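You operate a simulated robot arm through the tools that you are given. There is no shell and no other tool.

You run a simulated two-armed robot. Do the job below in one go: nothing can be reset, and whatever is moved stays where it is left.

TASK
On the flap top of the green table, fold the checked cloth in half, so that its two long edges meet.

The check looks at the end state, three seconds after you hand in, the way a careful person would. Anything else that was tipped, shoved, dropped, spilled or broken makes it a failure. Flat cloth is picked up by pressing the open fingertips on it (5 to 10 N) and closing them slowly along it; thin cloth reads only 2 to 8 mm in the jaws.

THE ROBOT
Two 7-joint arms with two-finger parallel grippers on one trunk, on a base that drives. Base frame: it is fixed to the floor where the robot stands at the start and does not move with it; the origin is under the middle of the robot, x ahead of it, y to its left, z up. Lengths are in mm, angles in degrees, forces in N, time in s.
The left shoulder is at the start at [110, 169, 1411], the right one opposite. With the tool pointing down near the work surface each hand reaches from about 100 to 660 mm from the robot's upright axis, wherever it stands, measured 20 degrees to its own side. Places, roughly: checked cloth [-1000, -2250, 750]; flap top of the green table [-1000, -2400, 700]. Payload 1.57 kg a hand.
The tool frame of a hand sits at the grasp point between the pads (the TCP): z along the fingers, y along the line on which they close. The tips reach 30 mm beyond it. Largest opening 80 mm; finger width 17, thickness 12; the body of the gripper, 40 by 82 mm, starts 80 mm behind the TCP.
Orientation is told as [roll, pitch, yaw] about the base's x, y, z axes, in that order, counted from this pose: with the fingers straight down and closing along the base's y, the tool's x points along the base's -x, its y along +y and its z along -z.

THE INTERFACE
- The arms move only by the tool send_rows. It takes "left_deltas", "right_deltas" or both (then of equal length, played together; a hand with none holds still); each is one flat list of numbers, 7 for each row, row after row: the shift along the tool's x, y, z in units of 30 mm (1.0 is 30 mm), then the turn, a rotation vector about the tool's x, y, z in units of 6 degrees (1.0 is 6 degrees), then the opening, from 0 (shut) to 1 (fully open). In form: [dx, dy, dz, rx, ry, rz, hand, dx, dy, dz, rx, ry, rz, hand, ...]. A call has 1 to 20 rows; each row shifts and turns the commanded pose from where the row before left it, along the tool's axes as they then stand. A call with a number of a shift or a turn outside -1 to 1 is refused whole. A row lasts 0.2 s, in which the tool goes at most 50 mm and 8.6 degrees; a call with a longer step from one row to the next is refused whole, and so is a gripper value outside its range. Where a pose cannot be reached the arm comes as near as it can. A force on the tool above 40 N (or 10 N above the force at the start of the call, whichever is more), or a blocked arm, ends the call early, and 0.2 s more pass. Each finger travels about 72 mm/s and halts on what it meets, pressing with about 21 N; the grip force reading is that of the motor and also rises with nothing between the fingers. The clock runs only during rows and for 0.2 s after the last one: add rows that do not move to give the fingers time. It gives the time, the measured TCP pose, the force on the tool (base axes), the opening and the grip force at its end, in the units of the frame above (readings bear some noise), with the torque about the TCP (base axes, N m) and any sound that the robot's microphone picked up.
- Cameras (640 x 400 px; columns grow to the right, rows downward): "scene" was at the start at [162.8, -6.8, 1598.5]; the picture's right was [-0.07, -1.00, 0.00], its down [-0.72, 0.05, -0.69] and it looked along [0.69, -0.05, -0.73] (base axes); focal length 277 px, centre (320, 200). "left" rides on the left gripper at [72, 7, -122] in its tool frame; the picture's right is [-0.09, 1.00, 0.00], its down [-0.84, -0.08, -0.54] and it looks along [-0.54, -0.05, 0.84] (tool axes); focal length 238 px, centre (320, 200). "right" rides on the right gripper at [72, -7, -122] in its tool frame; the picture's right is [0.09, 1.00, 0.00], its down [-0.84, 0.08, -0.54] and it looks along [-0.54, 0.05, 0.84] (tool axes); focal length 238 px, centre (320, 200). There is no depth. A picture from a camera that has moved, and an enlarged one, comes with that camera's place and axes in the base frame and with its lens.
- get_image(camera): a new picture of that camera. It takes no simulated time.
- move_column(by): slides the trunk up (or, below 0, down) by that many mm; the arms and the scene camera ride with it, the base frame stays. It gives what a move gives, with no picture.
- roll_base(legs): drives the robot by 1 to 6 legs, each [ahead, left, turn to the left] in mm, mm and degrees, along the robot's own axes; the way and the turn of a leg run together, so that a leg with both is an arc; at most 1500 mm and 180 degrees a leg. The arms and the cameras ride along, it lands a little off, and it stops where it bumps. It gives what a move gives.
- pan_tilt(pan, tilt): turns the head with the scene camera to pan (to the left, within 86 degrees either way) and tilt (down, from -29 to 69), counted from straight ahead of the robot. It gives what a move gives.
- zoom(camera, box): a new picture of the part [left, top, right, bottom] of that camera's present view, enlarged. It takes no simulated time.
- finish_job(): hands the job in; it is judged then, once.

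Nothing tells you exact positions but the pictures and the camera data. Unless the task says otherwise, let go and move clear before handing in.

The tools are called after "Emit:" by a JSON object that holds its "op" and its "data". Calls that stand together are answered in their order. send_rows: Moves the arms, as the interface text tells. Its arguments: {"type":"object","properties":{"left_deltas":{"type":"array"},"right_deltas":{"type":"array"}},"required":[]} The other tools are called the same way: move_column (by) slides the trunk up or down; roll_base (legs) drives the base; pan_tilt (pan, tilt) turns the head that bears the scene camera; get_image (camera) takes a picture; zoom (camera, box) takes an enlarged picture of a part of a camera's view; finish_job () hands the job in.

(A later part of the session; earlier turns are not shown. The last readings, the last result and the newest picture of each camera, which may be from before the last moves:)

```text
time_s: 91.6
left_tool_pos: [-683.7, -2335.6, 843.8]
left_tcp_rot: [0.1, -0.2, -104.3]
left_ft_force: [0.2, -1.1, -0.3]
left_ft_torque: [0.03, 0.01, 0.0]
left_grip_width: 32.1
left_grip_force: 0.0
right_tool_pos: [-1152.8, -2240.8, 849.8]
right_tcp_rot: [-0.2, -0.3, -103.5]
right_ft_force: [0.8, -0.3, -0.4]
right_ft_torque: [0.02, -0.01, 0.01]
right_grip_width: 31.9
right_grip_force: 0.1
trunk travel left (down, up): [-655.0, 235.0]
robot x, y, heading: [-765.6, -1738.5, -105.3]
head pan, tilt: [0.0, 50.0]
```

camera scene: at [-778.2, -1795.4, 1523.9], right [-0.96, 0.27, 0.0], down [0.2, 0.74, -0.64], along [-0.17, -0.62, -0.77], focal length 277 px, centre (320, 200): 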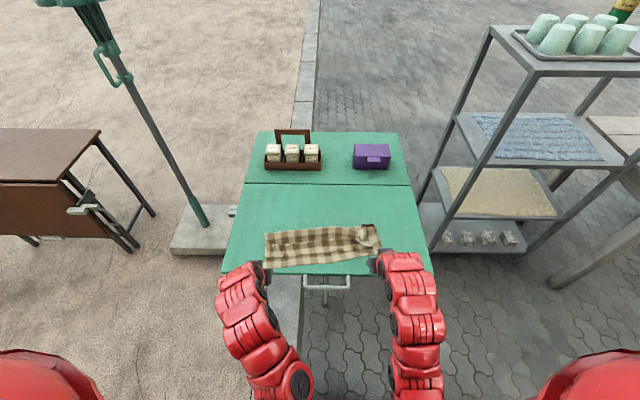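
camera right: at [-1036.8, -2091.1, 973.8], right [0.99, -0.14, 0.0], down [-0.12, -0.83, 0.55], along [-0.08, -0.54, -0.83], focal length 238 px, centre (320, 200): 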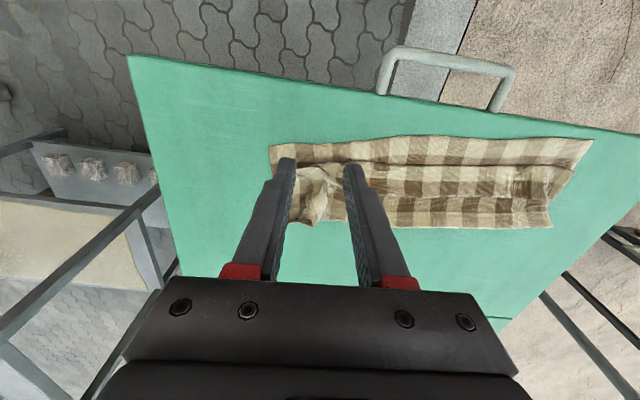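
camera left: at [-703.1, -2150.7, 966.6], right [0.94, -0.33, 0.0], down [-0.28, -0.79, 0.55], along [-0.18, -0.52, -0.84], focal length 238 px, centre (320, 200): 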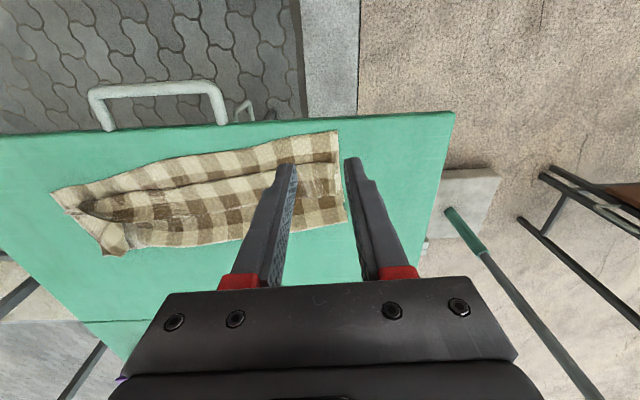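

Emit:
{"op": "send_rows", "data": {"left_deltas": [-0.111, -0.521, 0.308, 0, 0, -0.0975, 0.5, -0.111, -0.521, 0.308, 0, 0, -0.0975, 0.7, -0.111, -0.521, 0.308, 0, 0, -0.0975, 0.9, -0.111, -0.521, 0.308, 0, 0, -0.0975, 1, -0.111, -0.521, 0.308, 0, 0, -0.0975, 1, -0.111, -0.521, 0.308, 0, 0, -0.0975, 1, -0.111, -0.521, 0.308, 0, 0, -0.0975, 1, -0.111, -0.521, 0.308, 0, 0, -0.0975, 1, 0, 0, 0, 0, 0, 0, 1], "right_deltas": [-0.068, 0.697, 0.333, 0, 0, -0.083, 0.5, -0.068, 0.697, 0.333, 0, 0, -0.083, 0.7, -0.068, 0.697, 0.333, 0, 0, -0.083, 0.9, -0.068, 0.697, 0.333, 0, 0, -0.083, 1, -0.068, 0.697, 0.333, 0, 0, -0.083, 1, -0.068, 0.697, 0.333, 0, 0, -0.083, 1, -0.068, 0.697, 0.333, 0, 0, -0.083, 1, -0.068, 0.697, 0.333, 0, 0, -0.083, 1, 0, 0, 0, 0, 0, 0, 1]}}

Emit:
{"op": "get_image", "data": {"camera": "left"}}

Emit:
{"op": "get_image", "data": {"camera": "right"}}

Emit:
{"op": "get_image", "data": {"camera": "scene"}}

```text
time_s: 93.6
left_tool_pos: [-811.7, -2335.7, 770.5]
left_tcp_rot: [0.2, -0.3, -99.6]
left_ft_force: [0.2, -0.6, -0.4]
left_ft_torque: [0.02, 0.02, -0.01]
left_grip_width: 79.9
left_grip_force: 0.0
right_tool_pos: [-992.0, -2290.1, 771.1]
right_tcp_rot: [-0.2, -0.4, -99.6]
right_ft_force: [-0.8, -0.2, 0.3]
right_ft_torque: [-0.01, -0.02, 0.03]
right_grip_width: 80.1
right_grip_force: 0.1
trunk travel left (down, up): [-655.0, 235.0]
robot x, y, heading: [-765.3, -1741.9, -105.4]
head pan, tilt: [0.0, 50.0]
```

```text
taken
camera left: at [-793.3, -2264.3, 892.1], right [0.97, -0.26, 0.0], down [-0.22, -0.81, 0.55], along [-0.14, -0.53, -0.84], focal length 238 px, centre (320, 200)
```

left: 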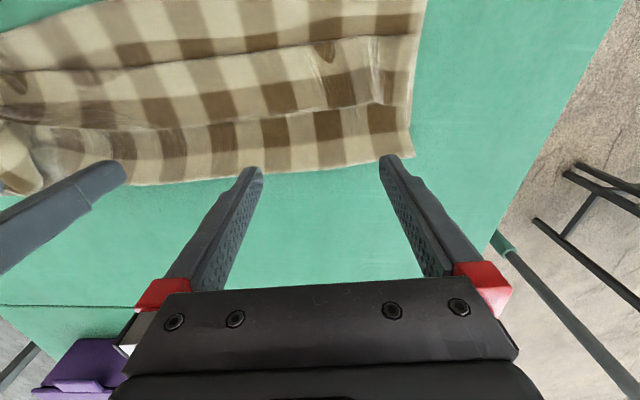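

```text
taken
camera right: at [-987.3, -2219.1, 893.5], right [1.0, -0.08, 0.0], down [-0.06, -0.84, 0.55], along [-0.04, -0.54, -0.84], focal length 238 px, centre (320, 200)
```

right: 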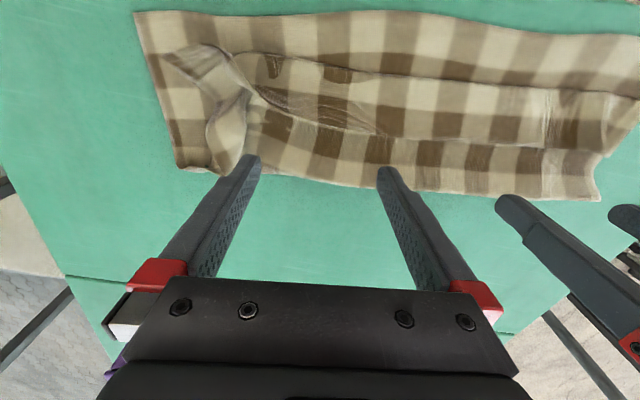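

```text
taken
camera scene: at [-805.2, -1892.4, 1523.8], right [-0.96, 0.27, 0.0], down [0.2, 0.74, -0.64], along [-0.17, -0.62, -0.77], focal length 277 px, centre (320, 200)
```

scene: 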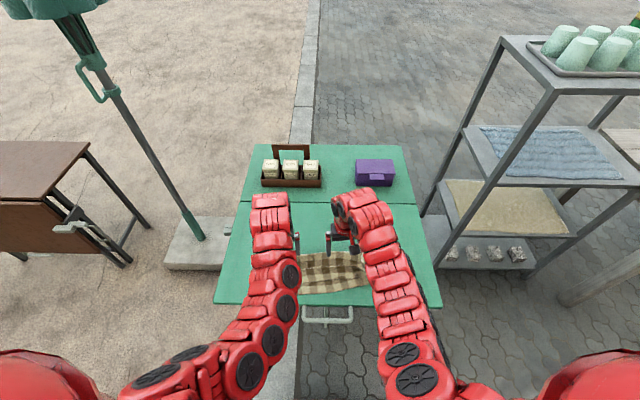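

The hand views show the free edge ~10 mm above the table facing away, with both hands' fingers just behind it. I'll lower all four fingertips right behind the free edge, watching forces.

Emit:
{"op": "send_rows", "data": {"left_deltas": [0.47, 0, 0.2, 0, 0, 0, 1, 0, 0, 0.35, 0, 0, 0, 1, 0, 0, 0.35, 0, 0, 0, 1, 0, 0, 0.35, 0, 0, 0, 1, 0, 0, 0.25, 0, 0, 0, 1, 0, 0, 0, 0, 0, 0, 1], "right_deltas": [0, 0, 0.2, 0, 0, 0, 1, 0, 0, 0.35, 0, 0, 0, 1, 0, 0, 0.35, 0, 0, 0, 1, 0, 0, 0.35, 0, 0, 0, 1, 0, 0, 0.27, 0, 0, 0, 1, 0, 0, 0, 0, 0, 0, 1]}}

Emit:
{"op": "get_image", "data": {"camera": "left"}}

Emit:
{"op": "get_image", "data": {"camera": "right"}}

```text
time_s: 95.0
left_tool_pos: [-809.6, -2322.0, 726.4]
left_tcp_rot: [0.0, -0.3, -99.6]
left_ft_force: [0.2, 0.7, -1.0]
left_ft_torque: [-0.02, 0.0, 0.03]
left_grip_width: 79.9
left_grip_force: 0.0
right_tool_pos: [-994.2, -2291.6, 725.3]
right_tcp_rot: [-0.2, -0.3, -99.6]
right_ft_force: [0.0, -0.2, 0.3]
right_ft_torque: [0.03, 0.02, 0.02]
right_grip_width: 80.0
right_grip_force: 0.1
trunk travel left (down, up): [-655.0, 235.0]
robot x, y, heading: [-768.2, -1738.4, -105.7]
head pan, tilt: [0.0, 50.0]
```

```text
taken
camera left: at [-790.5, -2250.4, 846.9], right [0.97, -0.26, 0.0], down [-0.22, -0.81, 0.55], along [-0.14, -0.53, -0.84], focal length 238 px, centre (320, 200)
```

left: 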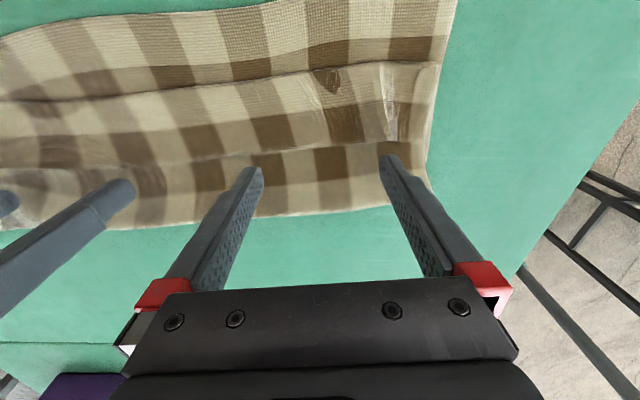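

```text
taken
camera right: at [-987.9, -2219.3, 847.9], right [1.0, -0.08, 0.0], down [-0.06, -0.84, 0.55], along [-0.04, -0.54, -0.84], focal length 238 px, centre (320, 200)
```

right: 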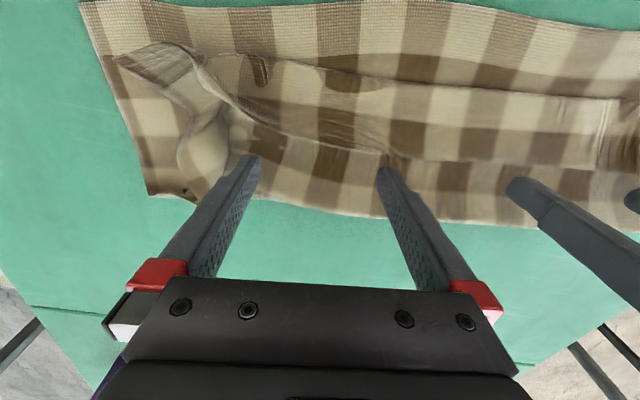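

Fingertips are right behind the free edge, no contact force yet. I'll lower a few mm and sweep the edge toward me ~40 mm, then look.

Emit:
{"op": "send_rows", "data": {"left_deltas": [0, 0, 0.2, 0, 0, 0, 1, 0.2, 0, 0, 0, 0, 0, 1, 0.3, 0, 0, 0, 0, 0, 1, 0.3, 0, 0, 0, 0, 0, 1, 0.3, 0, 0, 0, 0, 0, 1, 0.3, 0, 0, 0, 0, 0, 1], "right_deltas": [0, 0, 0.17, 0, 0, 0, 1, 0.1, 0, 0, 0, 0, 0, 1, 0.25, 0, 0, 0, 0, 0, 1, 0.3, 0, 0, 0, 0, 0, 1, 0.3, 0, 0, 0, 0, 0, 1, 0.3, 0, 0, 0, 0, 0, 1]}}

Emit:
{"op": "get_image", "data": {"camera": "left"}}

Emit:
{"op": "get_image", "data": {"camera": "right"}}

Emit:
{"op": "zoom", "data": {"camera": "scene", "box": [245, 210, 415, 316]}}

```text
time_s: 96.4
left_tool_pos: [-800.7, -2278.5, 720.4]
left_tcp_rot: [0.1, -0.3, -99.6]
left_ft_force: [-0.1, 0.0, -0.3]
left_ft_torque: [0.01, -0.03, -0.03]
left_grip_width: 79.8
left_grip_force: 0.1
right_tool_pos: [-987.4, -2253.8, 721.6]
right_tcp_rot: [-0.1, -0.3, -99.7]
right_ft_force: [0.2, -0.2, 0.5]
right_ft_torque: [0.02, 0.02, -0.03]
right_grip_width: 80.1
right_grip_force: 0.2
trunk travel left (down, up): [-655.0, 235.0]
robot x, y, heading: [-763.4, -1742.5, -105.4]
head pan, tilt: [0.0, 50.0]
```

```text
taken
camera left: at [-782.8, -2208.4, 841.2], right [0.97, -0.26, 0.0], down [-0.22, -0.81, 0.55], along [-0.14, -0.53, -0.84], focal length 238 px, centre (320, 200)
```

left: 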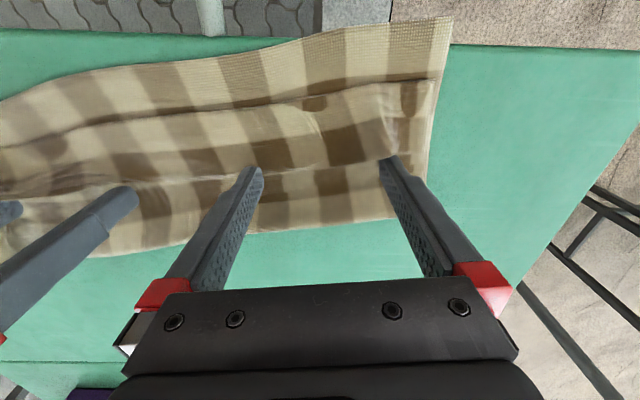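

```text
taken
camera right: at [-980.9, -2182.5, 843.4], right [1.0, -0.08, 0.0], down [-0.06, -0.84, 0.55], along [-0.04, -0.54, -0.84], focal length 238 px, centre (320, 200)
```

right: 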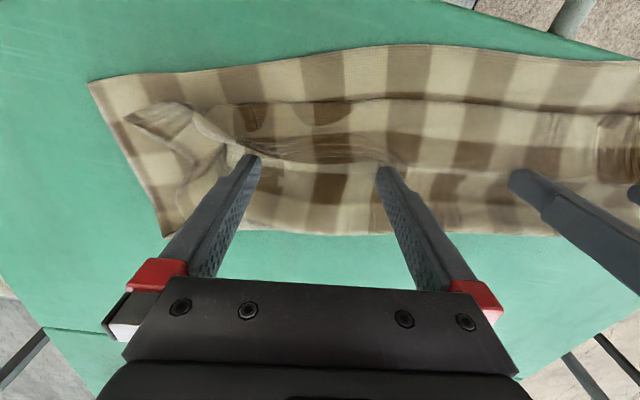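

```text
3.76 times, centred on (330, 263) of scene
camera zoom: at [-805.0, -1892.2, 1523.8], right [-0.96, 0.27, 0.0], down [0.2, 0.74, -0.64], along [-0.17, -0.62, -0.77], focal length 1044 px, centre (282, -37)
```

zoom: 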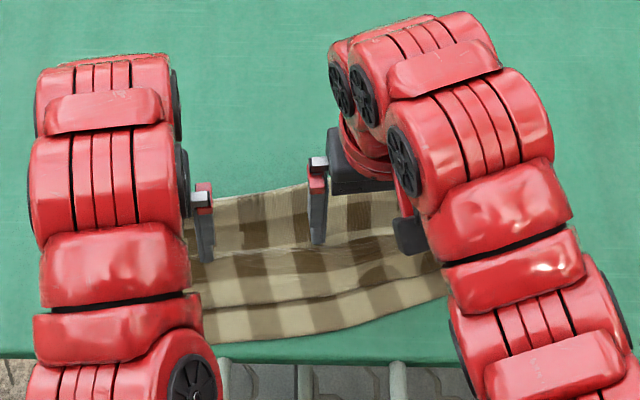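

The sweep pushed the whole bundle toward the table's near edge instead of flipping the strip (the cloth slides easily), so that approach is wrong. New plan: drag the bundle back to mid-flap, then pick the lower layer's near edge, lift the whole cloth so it hangs and straightens, and lay it down in a fold so no edge needs flipping. First I press lightly with the fingertips.

Emit:
{"op": "send_rows", "data": {"left_deltas": [-0.1, 0, 0.1, 0, 0, 0, 1, 0, 0, 0.08, 0, 0, 0, 1, 0, 0, 0.06, 0, 0, 0, 1, 0, 0, 0, 0, 0, 0, 1], "right_deltas": [-0.1, 0, 0.1, 0, 0, 0, 1, 0, 0, 0.1, 0, 0, 0, 1, 0, 0, 0.08, 0, 0, 0, 1, 0, 0, 0, 0, 0, 0, 1]}}

```text
time_s: 97.4
left_tool_pos: [-802.0, -2282.4, 713.6]
left_tcp_rot: [0.0, -0.3, -99.6]
left_ft_force: [0.3, -0.4, 2.2]
left_ft_torque: [0.0, 0.05, 0.0]
left_grip_width: 79.7
left_grip_force: 0.0
right_tool_pos: [-987.6, -2257.3, 711.0]
right_tcp_rot: [-0.2, -0.4, -99.6]
right_ft_force: [-0.1, -0.9, 1.5]
right_ft_torque: [-0.01, -0.05, 0.01]
right_grip_width: 79.9
right_grip_force: 0.1
trunk travel left (down, up): [-655.0, 235.0]
robot x, y, heading: [-765.0, -1741.9, -105.6]
head pan, tilt: [0.0, 50.0]
```

Emit:
{"op": "send_rows", "data": {"left_deltas": [0, 0, 0.03, 0, 0, 0, 1, 0, 0, 0, 0, 0, 0, 1, -0.354, 0, 0, 0, 0, 0.16, 1, -0.354, 0, 0, 0, 0, 0.16, 1, -0.354, 0, 0, 0, 0, 0.16, 1, -0.354, 0, 0, 0, 0, 0.16, 1, 0, 0, 0, 0, 0, 0, 1], "right_deltas": [0, 0, 0.04, 0, 0, 0, 1, 0, 0, 0, 0, 0, 0, 1, -0.25, 0, 0, 0, 0, 0.16, 1, -0.25, 0, 0, 0, 0, 0.16, 1, -0.25, 0, 0, 0, 0, 0.16, 1, -0.25, 0, 0, 0, 0, 0.16, 1, 0, 0, 0, 0, 0, 0, 1]}}

Emit:
{"op": "get_image", "data": {"camera": "left"}}

Emit:
{"op": "get_image", "data": {"camera": "right"}}

```text
time_s: 99.0
left_tool_pos: [-809.8, -2323.4, 713.0]
left_tcp_rot: [0.0, -0.3, -103.5]
left_ft_force: [0.6, 0.3, 0.5]
left_ft_torque: [0.04, -0.01, -0.01]
left_grip_width: 80.2
left_grip_force: 0.1
right_tool_pos: [-993.7, -2287.2, 710.1]
right_tcp_rot: [-0.2, -0.3, -103.5]
right_ft_force: [0.1, 1.1, 3.5]
right_ft_torque: [-0.01, -0.12, 0.05]
right_grip_width: 79.9
right_grip_force: 0.0
trunk travel left (down, up): [-655.0, 235.0]
robot x, y, heading: [-767.0, -1738.8, -105.5]
head pan, tilt: [0.0, 50.0]
```

```text
taken
camera left: at [-787.0, -2254.4, 833.6], right [0.95, -0.32, 0.0], down [-0.27, -0.79, 0.55], along [-0.17, -0.52, -0.84], focal length 238 px, centre (320, 200)
```

left: 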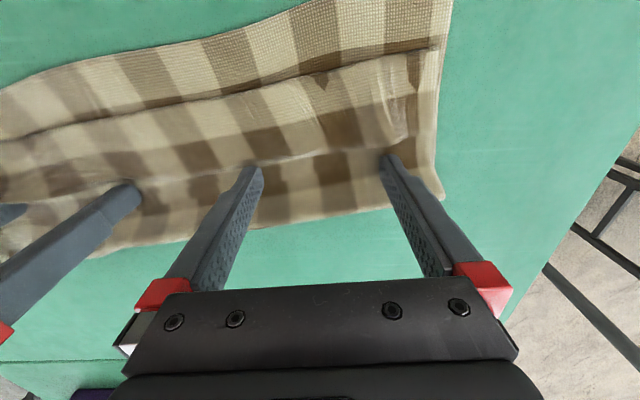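

```text
taken
camera right: at [-982.5, -2215.2, 833.0], right [0.99, -0.14, 0.0], down [-0.12, -0.83, 0.55], along [-0.08, -0.54, -0.84], focal length 238 px, centre (320, 200)
```

right: 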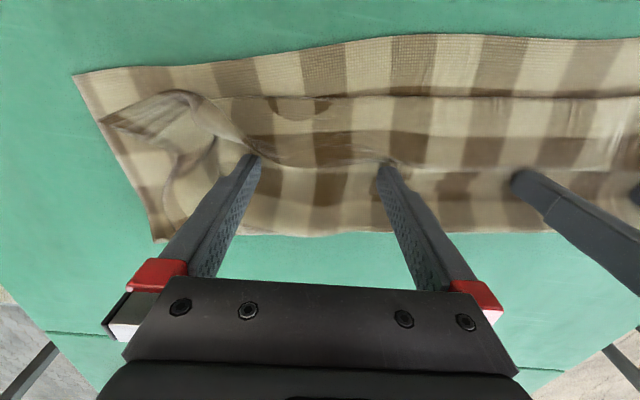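

Dragging works: the bundle follows the fingertips back. Continuing the drag and rotation to bring it to mid-flap.

Emit:
{"op": "send_rows", "data": {"left_deltas": [0, 0, 0.02, 0, 0, 0, 1, -0.354, 0, 0, 0, 0, 0.16, 1, -0.354, 0, 0, 0, 0, 0.16, 1, -0.354, 0, 0, 0, 0, 0.16, 1, -0.354, 0, 0, 0, 0, 0.16, 1, -0.354, 0, 0, 0, 0, 0.16, 1, 0, 0, 0, 0, 0, 0, 1], "right_deltas": [0, 0, 0, 0, 0, 0, 1, -0.25, 0, 0, 0, 0, 0.16, 1, -0.25, 0, 0, 0, 0, 0.16, 1, -0.25, 0, 0, 0, 0, 0.16, 1, -0.25, 0, 0, 0, 0, 0.16, 1, -0.25, 0, 0, 0, 0, 0.16, 1, 0, 0, 0, 0, 0, 0, 1]}}

Emit:
{"op": "get_image", "data": {"camera": "left"}}

Emit:
{"op": "get_image", "data": {"camera": "right"}}

```text
time_s: 100.6
left_tool_pos: [-824.4, -2374.1, 712.2]
left_tcp_rot: [0.2, -0.3, -108.3]
left_ft_force: [0.7, 0.4, 2.9]
left_ft_torque: [0.03, 0.06, -0.01]
left_grip_width: 80.2
left_grip_force: 0.0
right_tool_pos: [-1002.4, -2321.9, 712.0]
right_tcp_rot: [-0.2, -0.4, -108.2]
right_ft_force: [0.1, 0.5, 4.2]
right_ft_torque: [0.01, -0.1, 0.02]
right_grip_width: 80.2
right_grip_force: 0.0
trunk travel left (down, up): [-655.0, 235.0]
robot x, y, heading: [-764.5, -1739.8, -105.3]
head pan, tilt: [0.0, 50.0]
```

```text
taken
camera left: at [-795.7, -2307.5, 833.4], right [0.92, -0.4, 0.0], down [-0.34, -0.77, 0.55], along [-0.22, -0.5, -0.84], focal length 238 px, centre (320, 200)
```

left: 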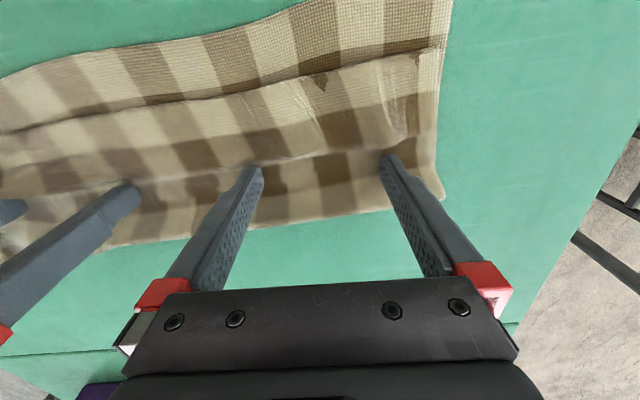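

```text
taken
camera right: at [-986.5, -2252.1, 833.4], right [0.97, -0.23, 0.0], down [-0.19, -0.82, 0.55], along [-0.13, -0.53, -0.84], focal length 238 px, centre (320, 200)
```

right: 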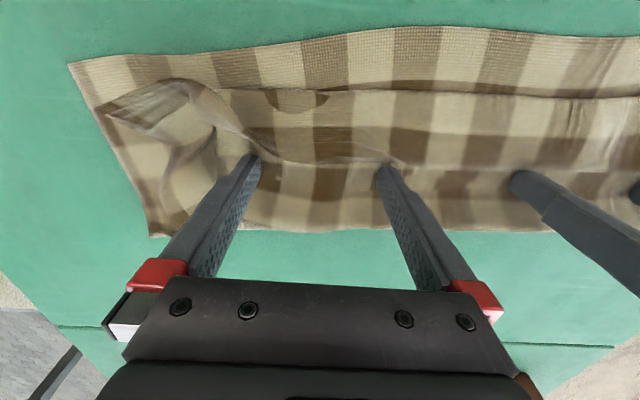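

The bundle is back at mid-flap, ~100 mm from the table's near edge. Next I raise the hands and position them over the near edge of the lower layer, near its two corners, and look.

Emit:
{"op": "send_rows", "data": {"left_deltas": [0, 0, -0.8, 0, 0, 0, 1, 0, 0, -0.8, 0, 0, 0, 1, 0.66, 0.177, 0, 0, 0, -0.26, 1, 0.66, 0.177, 0, 0, 0, -0.26, 1, 0.66, 0.177, 0, 0, 0, -0.26, 1, 0.66, 0.177, 0, 0, 0, -0.26, 1, 0.66, 0.177, 0, 0, 0, -0.26, 1, 0, 0, 0, 0, 0, 0, 1], "right_deltas": [0, 0, -0.8, 0, 0, 0, 1, 0, 0, -0.8, 0, 0, 0, 1, 0.319, -0.6, 0, 0, 0, -0.26, 1, 0.319, -0.6, 0, 0, 0, -0.26, 1, 0.319, -0.6, 0, 0, 0, -0.26, 1, 0.319, -0.6, 0, 0, 0, -0.26, 1, 0.319, -0.6, 0, 0, 0, -0.26, 1, 0, 0, 0, 0, 0, 0, 1]}}

Emit:
{"op": "get_image", "data": {"camera": "left"}}

Emit:
{"op": "get_image", "data": {"camera": "right"}}

Emit:
{"op": "get_image", "data": {"camera": "scene"}}

```text
time_s: 102.4
left_tool_pos: [-771.4, -2287.2, 758.3]
left_tcp_rot: [0.0, -0.3, -100.5]
left_ft_force: [0.4, 0.4, 0.6]
left_ft_torque: [-0.02, 0.01, 0.0]
left_grip_width: 79.9
left_grip_force: 0.1
right_tool_pos: [-1078.1, -2252.5, 758.6]
right_tcp_rot: [-0.2, -0.2, -100.4]
right_ft_force: [-0.3, 0.0, -0.6]
right_ft_torque: [0.03, -0.02, 0.0]
right_grip_width: 80.1
right_grip_force: 0.1
trunk travel left (down, up): [-655.0, 235.0]
robot x, y, heading: [-763.7, -1742.6, -105.5]
head pan, tilt: [0.0, 50.0]
```

```text
taken
camera left: at [-753.8, -2216.5, 880.4], right [0.96, -0.27, 0.0], down [-0.23, -0.81, 0.55], along [-0.15, -0.53, -0.84], focal length 238 px, centre (320, 200)
```

left: 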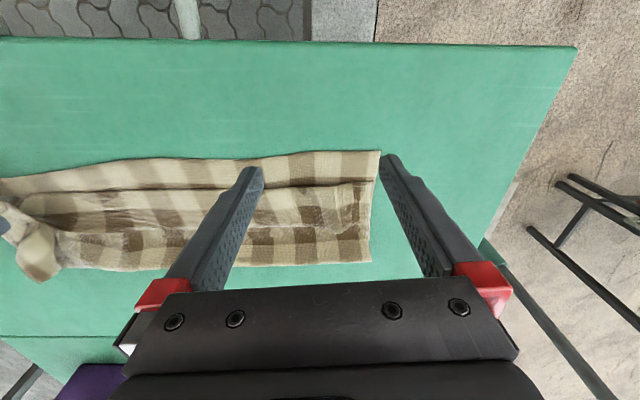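

```text
taken
camera right: at [-1070.1, -2181.2, 880.7], right [1.0, -0.09, 0.0], down [-0.07, -0.84, 0.55], along [-0.05, -0.54, -0.84], focal length 238 px, centre (320, 200)
```

right: 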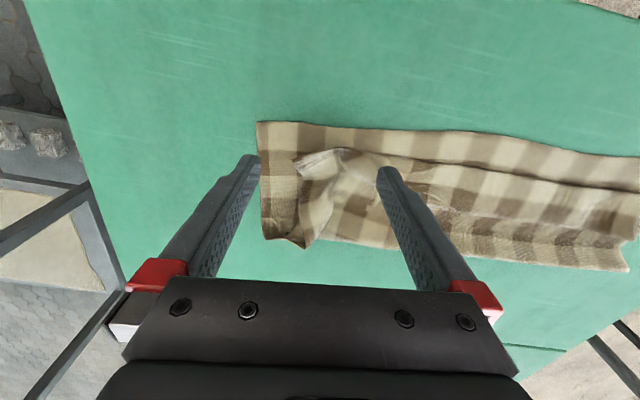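

```text
taken
camera scene: at [-804.7, -1893.3, 1523.7], right [-0.96, 0.27, 0.0], down [0.2, 0.74, -0.64], along [-0.17, -0.62, -0.77], focal length 277 px, centre (320, 200)
```

scene: 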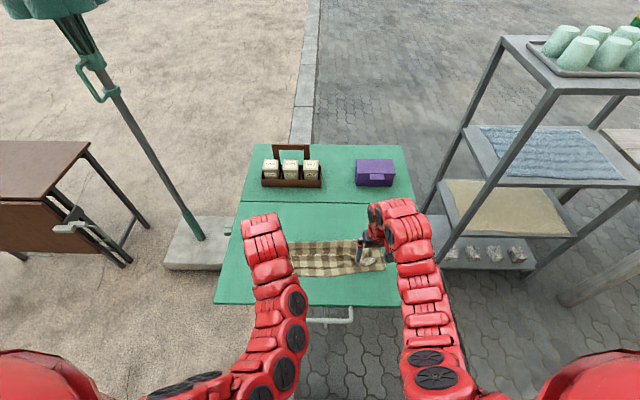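

I located the near edge: corners at about [-724,-2305] and [-1126,-2229], single layer for ~30 mm. I'll place both open grippers on that edge (12 mm in, 55 mm from the corners) and descend to just above.

Emit:
{"op": "send_rows", "data": {"left_deltas": [-0.34, -0.08, 0.3, 0, 0, 0, 1, -0.34, -0.08, 0.4, 0, 0, 0, 1, 0, 0, 0.4, 0, 0, 0, 1, 0, 0, 0.25, 0, 0, 0, 1, 0, 0, 0, 0, 0, 0, 1], "right_deltas": [0.04, 0.06, 0.3, 0, 0, 0, 1, 0.04, 0.06, 0.4, 0, 0, 0, 1, 0, 0, 0.4, 0, 0, 0, 1, 0, 0, 0.25, 0, 0, 0, 1, 0, 0, 0, 0, 0, 0, 1]}}

Emit:
{"op": "get_image", "data": {"camera": "left"}}

Emit:
{"op": "get_image", "data": {"camera": "right"}}

```text
time_s: 103.6
left_tool_pos: [-782.2, -2305.9, 718.5]
left_tcp_rot: [0.1, -0.2, -100.5]
left_ft_force: [0.9, 0.2, 0.3]
left_ft_torque: [0.0, -0.02, -0.02]
left_grip_width: 79.7
left_grip_force: 0.0
right_tool_pos: [-1073.1, -2251.5, 717.8]
right_tcp_rot: [-0.3, -0.3, -100.5]
right_ft_force: [0.3, -0.5, -1.0]
right_ft_torque: [0.0, -0.03, 0.05]
right_grip_width: 79.9
right_grip_force: 0.1
trunk travel left (down, up): [-655.0, 235.0]
robot x, y, heading: [-766.1, -1736.5, -105.4]
head pan, tilt: [0.0, 50.0]
```

```text
taken
camera left: at [-762.1, -2235.7, 839.9], right [0.96, -0.27, 0.0], down [-0.23, -0.81, 0.55], along [-0.15, -0.53, -0.84], focal length 238 px, centre (320, 200)
```

left: 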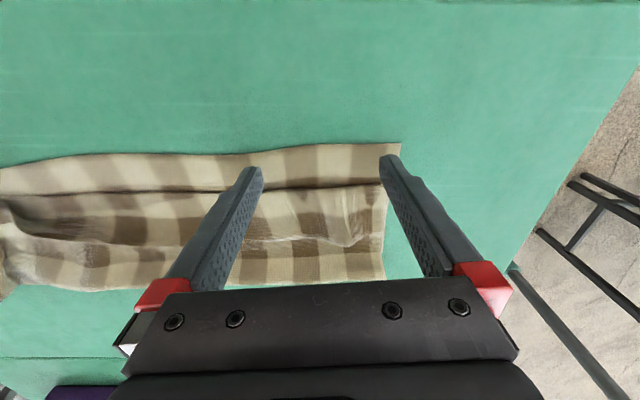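

```text
taken
camera right: at [-1066.4, -2179.1, 840.6], right [1.0, -0.09, 0.0], down [-0.07, -0.83, 0.55], along [-0.05, -0.54, -0.84], focal length 238 px, centre (320, 200)
```

right: 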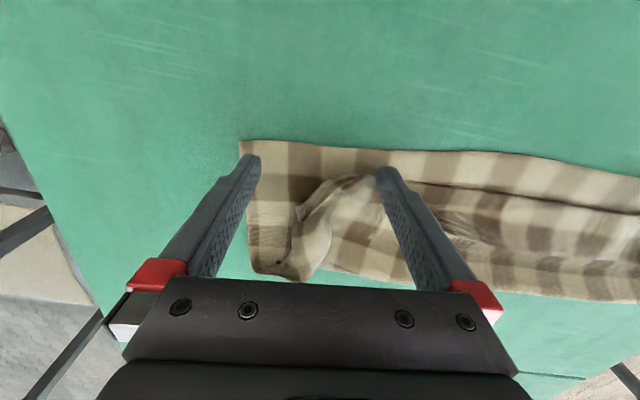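

Fingers are on the near edge at both corners. Descending to a light press.

Emit:
{"op": "send_rows", "data": {"left_deltas": [0, 0, 0.12, 0, 0, 0, 1, 0, 0, 0.08, 0, 0, 0, 1, 0, 0, 0.04, 0, 0, 0, 1, 0, 0, 0, 0, 0, 0, 1], "right_deltas": [0, 0, 0.12, 0, 0, 0, 1, 0, 0, 0.06, 0, 0, 0, 1, 0, 0, 0.04, 0, 0, 0, 1, 0, 0, 0, 0, 0, 0, 1]}}

```text
time_s: 104.6
left_tool_pos: [-780.0, -2306.0, 712.4]
left_tcp_rot: [0.0, -0.3, -100.5]
left_ft_force: [0.1, 0.7, 0.2]
left_ft_torque: [0.01, 0.0, 0.0]
left_grip_width: 80.2
left_grip_force: 0.1
right_tool_pos: [-1072.6, -2250.6, 711.4]
right_tcp_rot: [-0.1, -0.3, -100.5]
right_ft_force: [0.1, 0.8, 4.4]
right_ft_torque: [-0.06, -0.18, 0.0]
right_grip_width: 80.0
right_grip_force: 0.1
trunk travel left (down, up): [-655.0, 235.0]
robot x, y, heading: [-765.3, -1739.9, -105.8]
head pan, tilt: [0.0, 50.0]
```

Emit:
{"op": "send_rows", "data": {"left_deltas": [0, 0, 0.05, 0, 0, 0, 1, 0, 0, 0.02, 0, 0, 0, 1, 0, 0, 0, 0, 0, 0, 1], "right_deltas": [0, 0, 0.02, 0, 0, 0, 1, 0, 0, 0, 0, 0, 0, 1, 0, 0, 0, 0, 0, 0, 1]}}

```text
time_s: 105.4
left_tool_pos: [-781.5, -2306.0, 708.8]
left_tcp_rot: [-0.1, -0.3, -100.5]
left_ft_force: [0.1, -1.0, 0.5]
left_ft_torque: [-0.01, 0.01, -0.05]
left_grip_width: 80.1
left_grip_force: 0.0
right_tool_pos: [-1073.3, -2251.5, 711.9]
right_tcp_rot: [-0.2, -0.3, -100.5]
right_ft_force: [0.9, 1.3, 4.1]
right_ft_torque: [-0.04, -0.13, -0.01]
right_grip_width: 79.8
right_grip_force: 0.1
trunk travel left (down, up): [-655.0, 235.0]
robot x, y, heading: [-766.9, -1740.9, -105.6]
head pan, tilt: [0.0, 50.0]
```

Emit:
{"op": "send_rows", "data": {"left_deltas": [0, 0, 0.04, 0, 0, 0, 1, 0, 0, 0.03, 0, 0, 0, 1, 0, 0, 0, 0, 0, 0, 1], "right_deltas": [0, 0, 0.02, 0, 0, 0, 1, 0, 0, 0, 0, 0, 0, 1, 0, 0, 0, 0, 0, 0, 1]}}

```text
time_s: 106.2
left_tool_pos: [-781.9, -2305.4, 707.8]
left_tcp_rot: [0.0, -0.5, -100.4]
left_ft_force: [-0.6, 2.2, 15.3]
left_ft_torque: [0.08, 0.51, -0.03]
left_grip_width: 80.1
left_grip_force: 0.0
right_tool_pos: [-1073.3, -2248.6, 711.7]
right_tcp_rot: [-0.2, -0.3, -100.4]
right_ft_force: [0.1, -0.6, 1.9]
right_ft_torque: [-0.03, -0.03, -0.01]
right_grip_width: 79.9
right_grip_force: 0.1
trunk travel left (down, up): [-655.0, 235.0]
robot x, y, heading: [-766.3, -1738.8, -105.5]
head pan, tilt: [0.0, 50.0]
```

Emit:
{"op": "send_rows", "data": {"left_deltas": [0, 0, -0.03, 0, 0, 0, 1, 0, 0, 0, 0, 0, 0, 1, 0, 0, 0, 0, 0, 0, 1], "right_deltas": [0, 0, 0.04, 0, 0, 0, 1, 0, 0, 0, 0, 0, 0, 1, 0, 0, 0, 0, 0, 0, 1]}}

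Emit:
{"op": "zoom", "data": {"camera": "left", "box": [200, 80, 440, 230]}}

Emit:
{"op": "zoom", "data": {"camera": "right", "box": [200, 80, 440, 230]}}

```text
time_s: 107.0
left_tool_pos: [-781.2, -2305.7, 707.6]
left_tcp_rot: [0.0, -0.5, -100.4]
left_ft_force: [-0.1, -1.2, 4.2]
left_ft_torque: [-0.01, 0.17, 0.01]
left_grip_width: 79.8
left_grip_force: 0.1
right_tool_pos: [-1073.5, -2251.7, 709.6]
right_tcp_rot: [-0.2, -0.4, -100.5]
right_ft_force: [0.4, 2.0, 11.1]
right_ft_torque: [-0.14, -0.45, 0.07]
right_grip_width: 79.6
right_grip_force: 0.1
trunk travel left (down, up): [-655.0, 235.0]
robot x, y, heading: [-765.7, -1741.1, -105.6]
head pan, tilt: [0.0, 50.0]
```

```text
2.67 times, centred on (320, 155) of left
camera zoom: at [-761.7, -2234.8, 829.9], right [0.96, -0.27, 0.0], down [-0.23, -0.81, 0.55], along [-0.15, -0.53, -0.84], focal length 636 px, centre (320, 320)
```

zoom: 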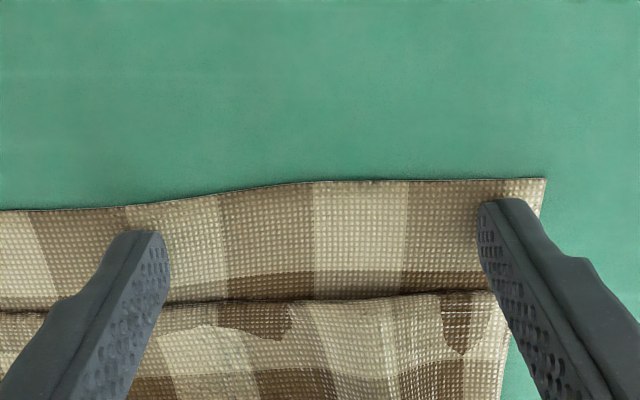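

```text
2.67 times, centred on (320, 155) of right
camera zoom: at [-1066.2, -2178.7, 832.7], right [1.0, -0.09, 0.0], down [-0.07, -0.83, 0.55], along [-0.05, -0.55, -0.84], focal length 636 px, centre (320, 320)
```

zoom: 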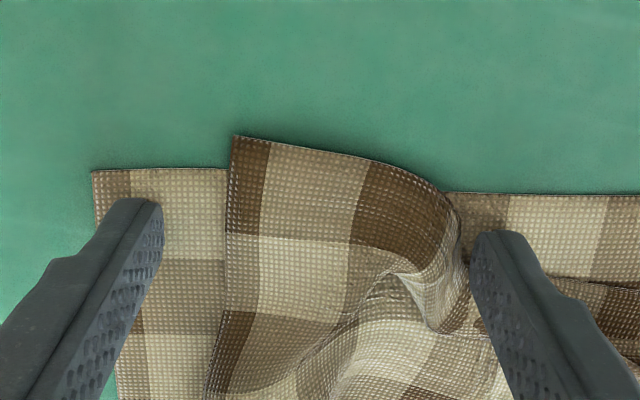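

Interesting — on the right, the top layer's corner has flipped over by itself and now lies unrolled over the near edge. I'll lift off gently and look at the whole state.

Emit:
{"op": "send_rows", "data": {"left_deltas": [0, 0, -0.3, 0, 0, 0, 1, 0, 0, -0.7, 0, 0, 0, 1, 0, 0.6, -0.8, 0, 0, 0, 1, 0, 0.8, -0.5, 0, 0, 0, 1, 0, 0.8, -0.5, 0, 0, 0, 1, 0, 0.8, 0, 0, 0, 0, 1], "right_deltas": [0, 0, -0.3, 0, 0, 0, 1, 0, 0, -0.7, 0, 0, 0, 1, 0, -0.6, -0.8, 0, 0, 0, 1, 0, -0.8, -0.5, 0, 0, 0, 1, 0, -0.8, -0.5, 0, 0, 0, 1, 0, -0.8, 0, 0, 0, 0, 1]}}

Emit:
{"op": "get_image", "data": {"camera": "left"}}

Emit:
{"op": "get_image", "data": {"camera": "right"}}

Emit:
{"op": "zoom", "data": {"camera": "scene", "box": [230, 200, 430, 325]}}

```text
time_s: 108.4
left_tool_pos: [-692.5, -2321.7, 791.8]
left_tcp_rot: [0.0, -0.2, -100.5]
left_ft_force: [0.5, -0.1, -0.9]
left_ft_torque: [0.02, 0.01, 0.01]
left_grip_width: 79.9
left_grip_force: 0.0
right_tool_pos: [-1161.9, -2235.7, 794.4]
right_tcp_rot: [-0.1, -0.4, -100.3]
right_ft_force: [-0.5, 0.9, -0.4]
right_ft_torque: [0.01, -0.01, 0.02]
right_grip_width: 80.2
right_grip_force: 0.1
trunk travel left (down, up): [-655.0, 235.0]
robot x, y, heading: [-768.2, -1742.0, -105.5]
head pan, tilt: [0.0, 50.0]
```

```text
taken
camera left: at [-673.1, -2251.1, 913.1], right [0.96, -0.27, 0.0], down [-0.23, -0.81, 0.55], along [-0.15, -0.53, -0.84], focal length 238 px, centre (320, 200)
```

left: 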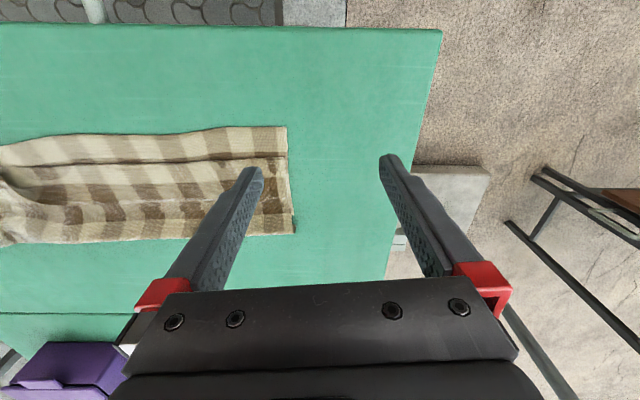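

```text
taken
camera right: at [-1155.7, -2163.1, 916.6], right [1.0, -0.09, 0.0], down [-0.07, -0.83, 0.55], along [-0.05, -0.54, -0.84], focal length 238 px, centre (320, 200)
```

right: 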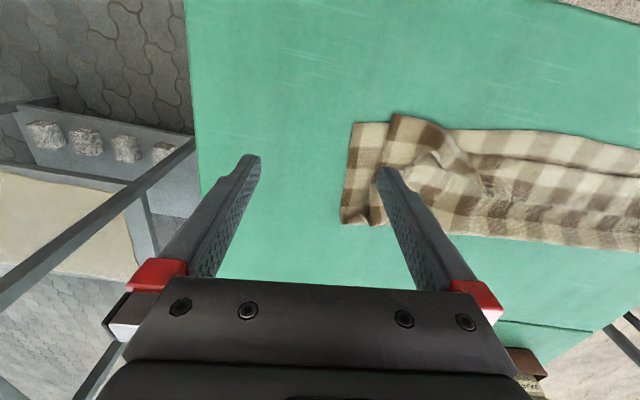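

```text
3.20 times, centred on (330, 262) of scene
camera zoom: at [-805.0, -1893.0, 1523.7], right [-0.96, 0.27, 0.0], down [0.2, 0.74, -0.64], along [-0.17, -0.62, -0.77], focal length 887 px, centre (288, 0)
```

zoom: 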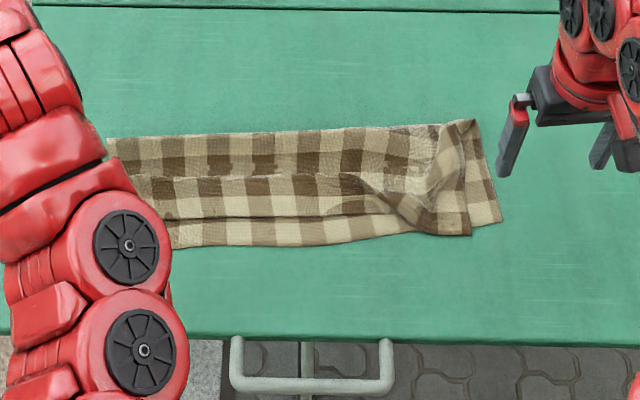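

The right third has unrolled correctly; only the left two-thirds of the strip is still turned back. The strip evidently wants to flip, so I'll hold the bundle down with one hand and sweep the free edge with the other. Let me zoom to locate the free edge precisely.

Emit:
{"op": "zoom", "data": {"camera": "left", "box": [0, 110, 300, 260]}}

Emit:
{"op": "zoom", "data": {"camera": "right", "box": [330, 100, 640, 255]}}

Emit:
{"op": "zoom", "data": {"camera": "scene", "box": [260, 230, 400, 290]}}

```text
2.13 times, centred on (150, 185) of left
camera zoom: at [-673.1, -2251.1, 913.1], right [0.96, -0.27, 0.0], down [-0.23, -0.81, 0.55], along [-0.15, -0.53, -0.84], focal length 508 px, centre (683, 232)
```

zoom: 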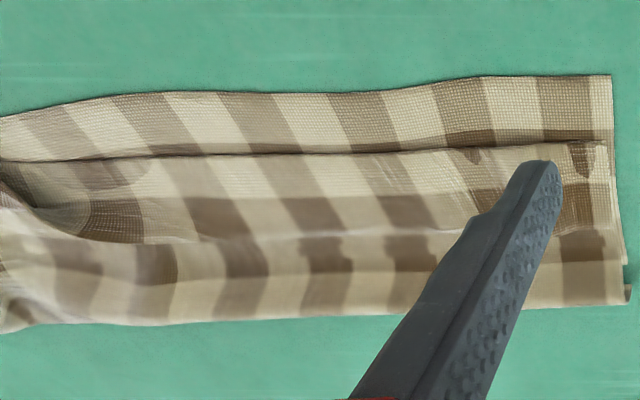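

```text
2.06 times, centred on (485, 178) of right
camera zoom: at [-1155.7, -2163.1, 916.6], right [1.0, -0.09, 0.0], down [-0.07, -0.83, 0.55], along [-0.05, -0.54, -0.84], focal length 492 px, centre (-21, 246)
```

zoom: 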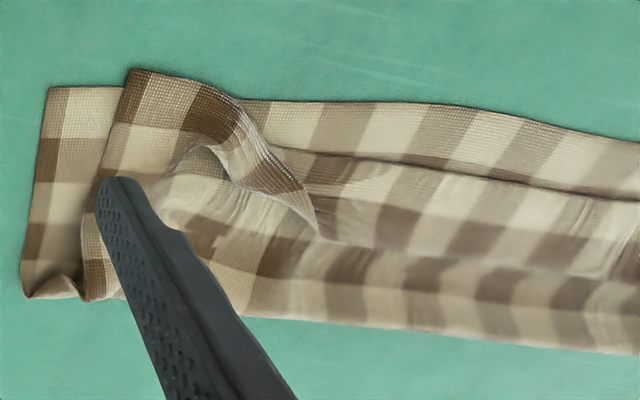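

```text
4.57 times, centred on (330, 260) of scene
camera zoom: at [-805.0, -1893.0, 1523.7], right [-0.96, 0.27, 0.0], down [0.2, 0.74, -0.64], along [-0.17, -0.62, -0.77], focal length 1267 px, centre (274, -74)
```

zoom: 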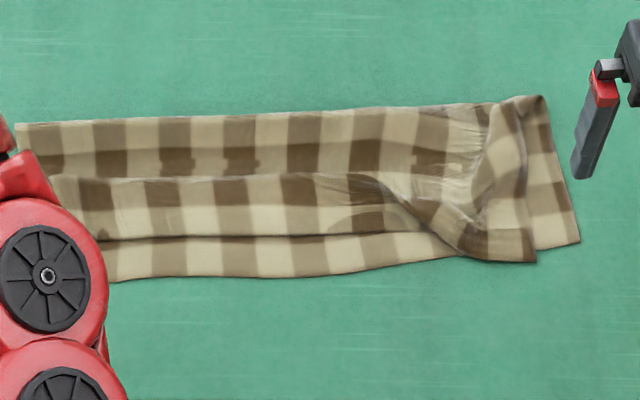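

The transition curl lies about two-thirds along; left of it the strip is still turned back. I'll hold the bundle down with the left hand on the fold side, and use the right hand to sweep the free edge over near the curl. Positioning both hands above first.

Emit:
{"op": "send_rows", "data": {"left_deltas": [-0.373, -0.505, 0.2, 0, 0, 0, 1, -0.373, -0.505, 0.2, 0, 0, 0, 1, -0.373, -0.505, 0.2, 0, 0, 0, 1, -0.373, -0.505, 0.2, 0, 0, 0, 1, -0.373, -0.505, 0.2, 0, 0, 0, 1, -0.373, -0.505, 0.2, 0, 0, 0, 1, -0.373, -0.505, 0.2, 0, 0, 0, 1, -0.373, -0.505, 0.2, 0, 0, 0, 1, 0, 0, 0, 0, 0, 0, 1], "right_deltas": [-0.326, 0.879, 0.15, 0, 0, 0, 0.8, -0.326, 0.879, 0.15, 0, 0, 0, 0.6, -0.326, 0.879, 0.15, 0, 0, 0, 0.5, -0.326, 0.879, 0.15, 0, 0, 0, 0.5, -0.326, 0.879, 0.15, 0, 0, 0, 0.5, -0.326, 0.879, 0.15, 0, 0, 0, 0.5, -0.326, 0.879, 0.15, 0, 0, 0, 0.5, -0.326, 0.879, 0.15, 0, 0, 0, 0.5, 0, 0, 0, 0, 0, 0, 0.5]}}

Emit:
{"op": "get_image", "data": {"camera": "left"}}

Emit:
{"op": "get_image", "data": {"camera": "right"}}

```text
time_s: 110.4
left_tool_pos: [-828.5, -2388.2, 744.2]
left_tcp_rot: [0.2, -0.4, -100.6]
left_ft_force: [0.5, 0.2, 0.0]
left_ft_torque: [0.0, 0.02, 0.01]
left_grip_width: 80.2
left_grip_force: 0.0
right_tool_pos: [-967.1, -2349.4, 756.1]
right_tcp_rot: [-0.2, -0.3, -100.5]
right_ft_force: [-0.6, 0.2, -0.8]
right_ft_torque: [-0.03, 0.01, -0.01]
right_grip_width: 39.9
right_grip_force: 0.1
trunk travel left (down, up): [-655.0, 235.0]
robot x, y, heading: [-768.4, -1741.8, -105.5]
head pan, tilt: [0.0, 50.0]
```

```text
taken
camera left: at [-809.8, -2317.0, 866.1], right [0.96, -0.27, 0.0], down [-0.23, -0.81, 0.55], along [-0.15, -0.53, -0.84], focal length 238 px, centre (320, 200)
```

left: 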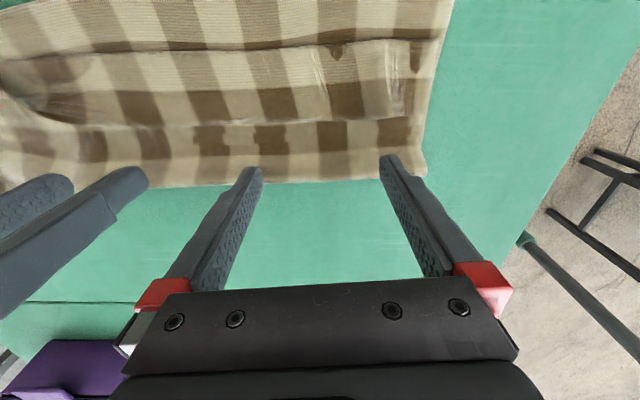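

```text
taken
camera right: at [-960.8, -2277.9, 879.2], right [1.0, -0.09, 0.0], down [-0.07, -0.83, 0.55], along [-0.05, -0.54, -0.84], focal length 238 px, centre (320, 200)
```

right: 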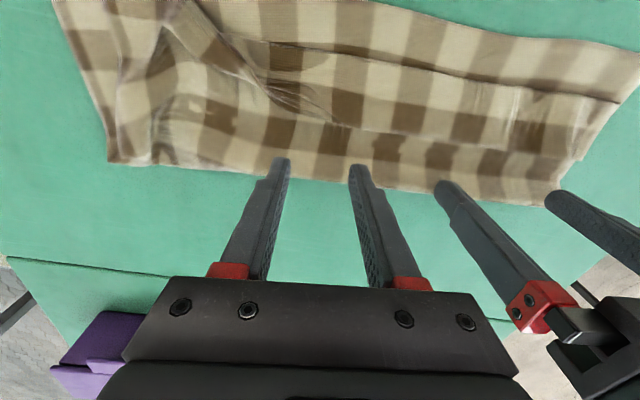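

Both hands are in place. Lower the left hand to hold the fold side down lightly, then the right hand to just above the top layer behind the free edge.

Emit:
{"op": "send_rows", "data": {"left_deltas": [0, 0, 0.4, 0, 0, 0, 1, 0, 0, 0.3, 0, 0, 0, 1, 0, 0, 0.2, 0, 0, 0, 1, 0, 0, 0.1, 0, 0, 0, 1, 0, 0, 0, 0, 0, 0, 1], "right_deltas": [0, 0, 0.4, 0, 0, 0, 0.5, 0, 0, 0.4, 0, 0, 0, 0.5, 0, 0, 0.3, 0, 0, 0, 0.5, 0, 0, 0.15, 0, 0, 0, 0.5, 0, 0, 0, 0, 0, 0, 0.5]}}

```text
time_s: 111.6
left_tool_pos: [-828.4, -2389.2, 714.9]
left_tcp_rot: [0.0, -0.3, -100.5]
left_ft_force: [0.1, 1.1, 0.7]
left_ft_torque: [0.03, 0.04, 0.03]
left_grip_width: 80.0
left_grip_force: 0.1
right_tool_pos: [-968.1, -2350.6, 719.2]
right_tcp_rot: [-0.3, -0.3, -100.5]
right_ft_force: [-0.9, -0.5, 0.3]
right_ft_torque: [-0.01, 0.0, 0.03]
right_grip_width: 40.0
right_grip_force: 0.0
trunk travel left (down, up): [-655.0, 235.0]
robot x, y, heading: [-767.9, -1740.5, -105.5]
head pan, tilt: [0.0, 50.0]
```

Emit:
{"op": "send_rows", "data": {"left_deltas": [0, 0, 0.08, 0, 0, 0, 1, 0, 0, 0.06, 0, 0, 0, 1, 0, 0, 0, 0, 0, 0, 1], "right_deltas": [0, 0, 0.06, 0, 0, 0, 0.5, 0, 0, 0.03, 0, 0, 0, 0.5, 0, 0, 0, 0, 0, 0, 0.5]}}

Emit:
{"op": "get_image", "data": {"camera": "right"}}

```text
time_s: 112.4
left_tool_pos: [-827.9, -2387.7, 710.0]
left_tcp_rot: [0.0, -0.3, -100.6]
left_ft_force: [0.5, 1.5, 5.6]
left_ft_torque: [0.04, 0.1, -0.04]
left_grip_width: 79.8
left_grip_force: 0.0
right_tool_pos: [-969.5, -2349.3, 718.2]
right_tcp_rot: [-0.2, -0.3, -100.6]
right_ft_force: [-0.1, -0.4, -0.1]
right_ft_torque: [0.0, 0.0, -0.03]
right_grip_width: 39.8
right_grip_force: 0.1
trunk travel left (down, up): [-655.0, 235.0]
robot x, y, heading: [-767.1, -1741.1, -105.3]
head pan, tilt: [0.0, 50.0]
```

```text
taken
camera right: at [-962.1, -2278.1, 840.0], right [1.0, -0.09, 0.0], down [-0.07, -0.83, 0.55], along [-0.05, -0.54, -0.84], focal length 238 px, centre (320, 200)
```

right: 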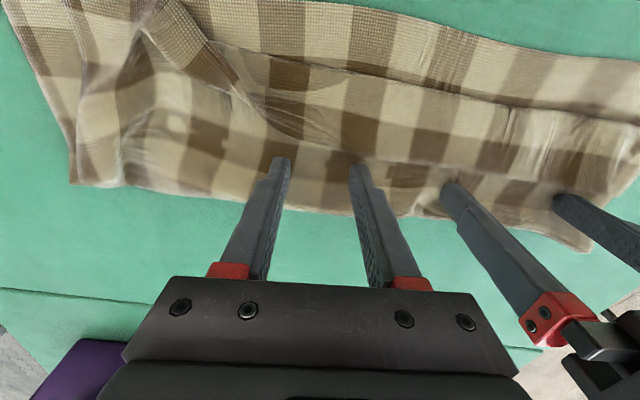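

Left hand holds with ~6 N. Now sweep the right fingers toward me ~40 mm and look.

Emit:
{"op": "send_rows", "data": {"left_deltas": [0, 0, 0, 0, 0, 0, 1, 0, 0, 0, 0, 0, 0, 1, 0, 0, 0, 0, 0, 0, 1, 0, 0, 0, 0, 0, 0, 1, 0, 0, 0, 0, 0, 0, 1, 0, 0, 0, 0, 0, 0, 1], "right_deltas": [0, 0, 0.07, 0, 0, 0, 0.5, 0.27, 0, 0, 0, 0, 0, 0.5, 0.27, 0, 0, 0, 0, 0, 0.5, 0.27, 0, 0, 0, 0, 0, 0.5, 0.27, 0, 0, 0, 0, 0, 0.5, 0.27, 0, 0, 0, 0, 0, 0.5]}}

Emit:
{"op": "get_image", "data": {"camera": "right"}}

Emit:
{"op": "get_image", "data": {"camera": "left"}}

```text
time_s: 113.8
left_tool_pos: [-828.1, -2388.1, 710.0]
left_tcp_rot: [0.1, -0.3, -100.6]
left_ft_force: [-0.1, 1.3, 5.5]
left_ft_torque: [-0.03, 0.15, -0.02]
left_grip_width: 79.8
left_grip_force: 0.0
right_tool_pos: [-961.2, -2308.5, 714.6]
right_tcp_rot: [-0.2, -0.3, -100.5]
right_ft_force: [-0.6, 0.6, -0.1]
right_ft_torque: [0.02, -0.01, -0.05]
right_grip_width: 39.8
right_grip_force: 0.0
trunk travel left (down, up): [-655.0, 235.0]
robot x, y, heading: [-765.7, -1739.0, -105.4]
head pan, tilt: [0.0, 50.0]
```

```text
taken
camera right: at [-953.9, -2238.2, 837.3], right [1.0, -0.09, 0.0], down [-0.07, -0.83, 0.55], along [-0.05, -0.54, -0.84], focal length 238 px, centre (320, 200)
```

right: 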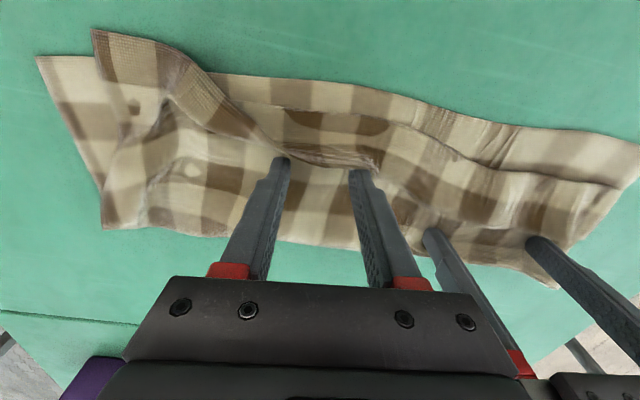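

```text
taken
camera left: at [-809.1, -2317.4, 832.2], right [0.96, -0.27, 0.0], down [-0.23, -0.81, 0.55], along [-0.15, -0.53, -0.84], focal length 238 px, centre (320, 200)
```

left: 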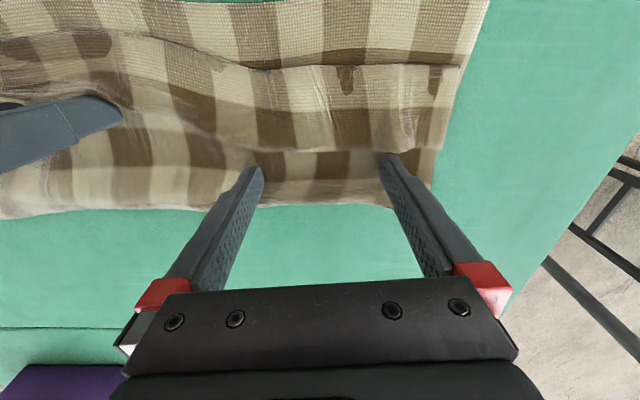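

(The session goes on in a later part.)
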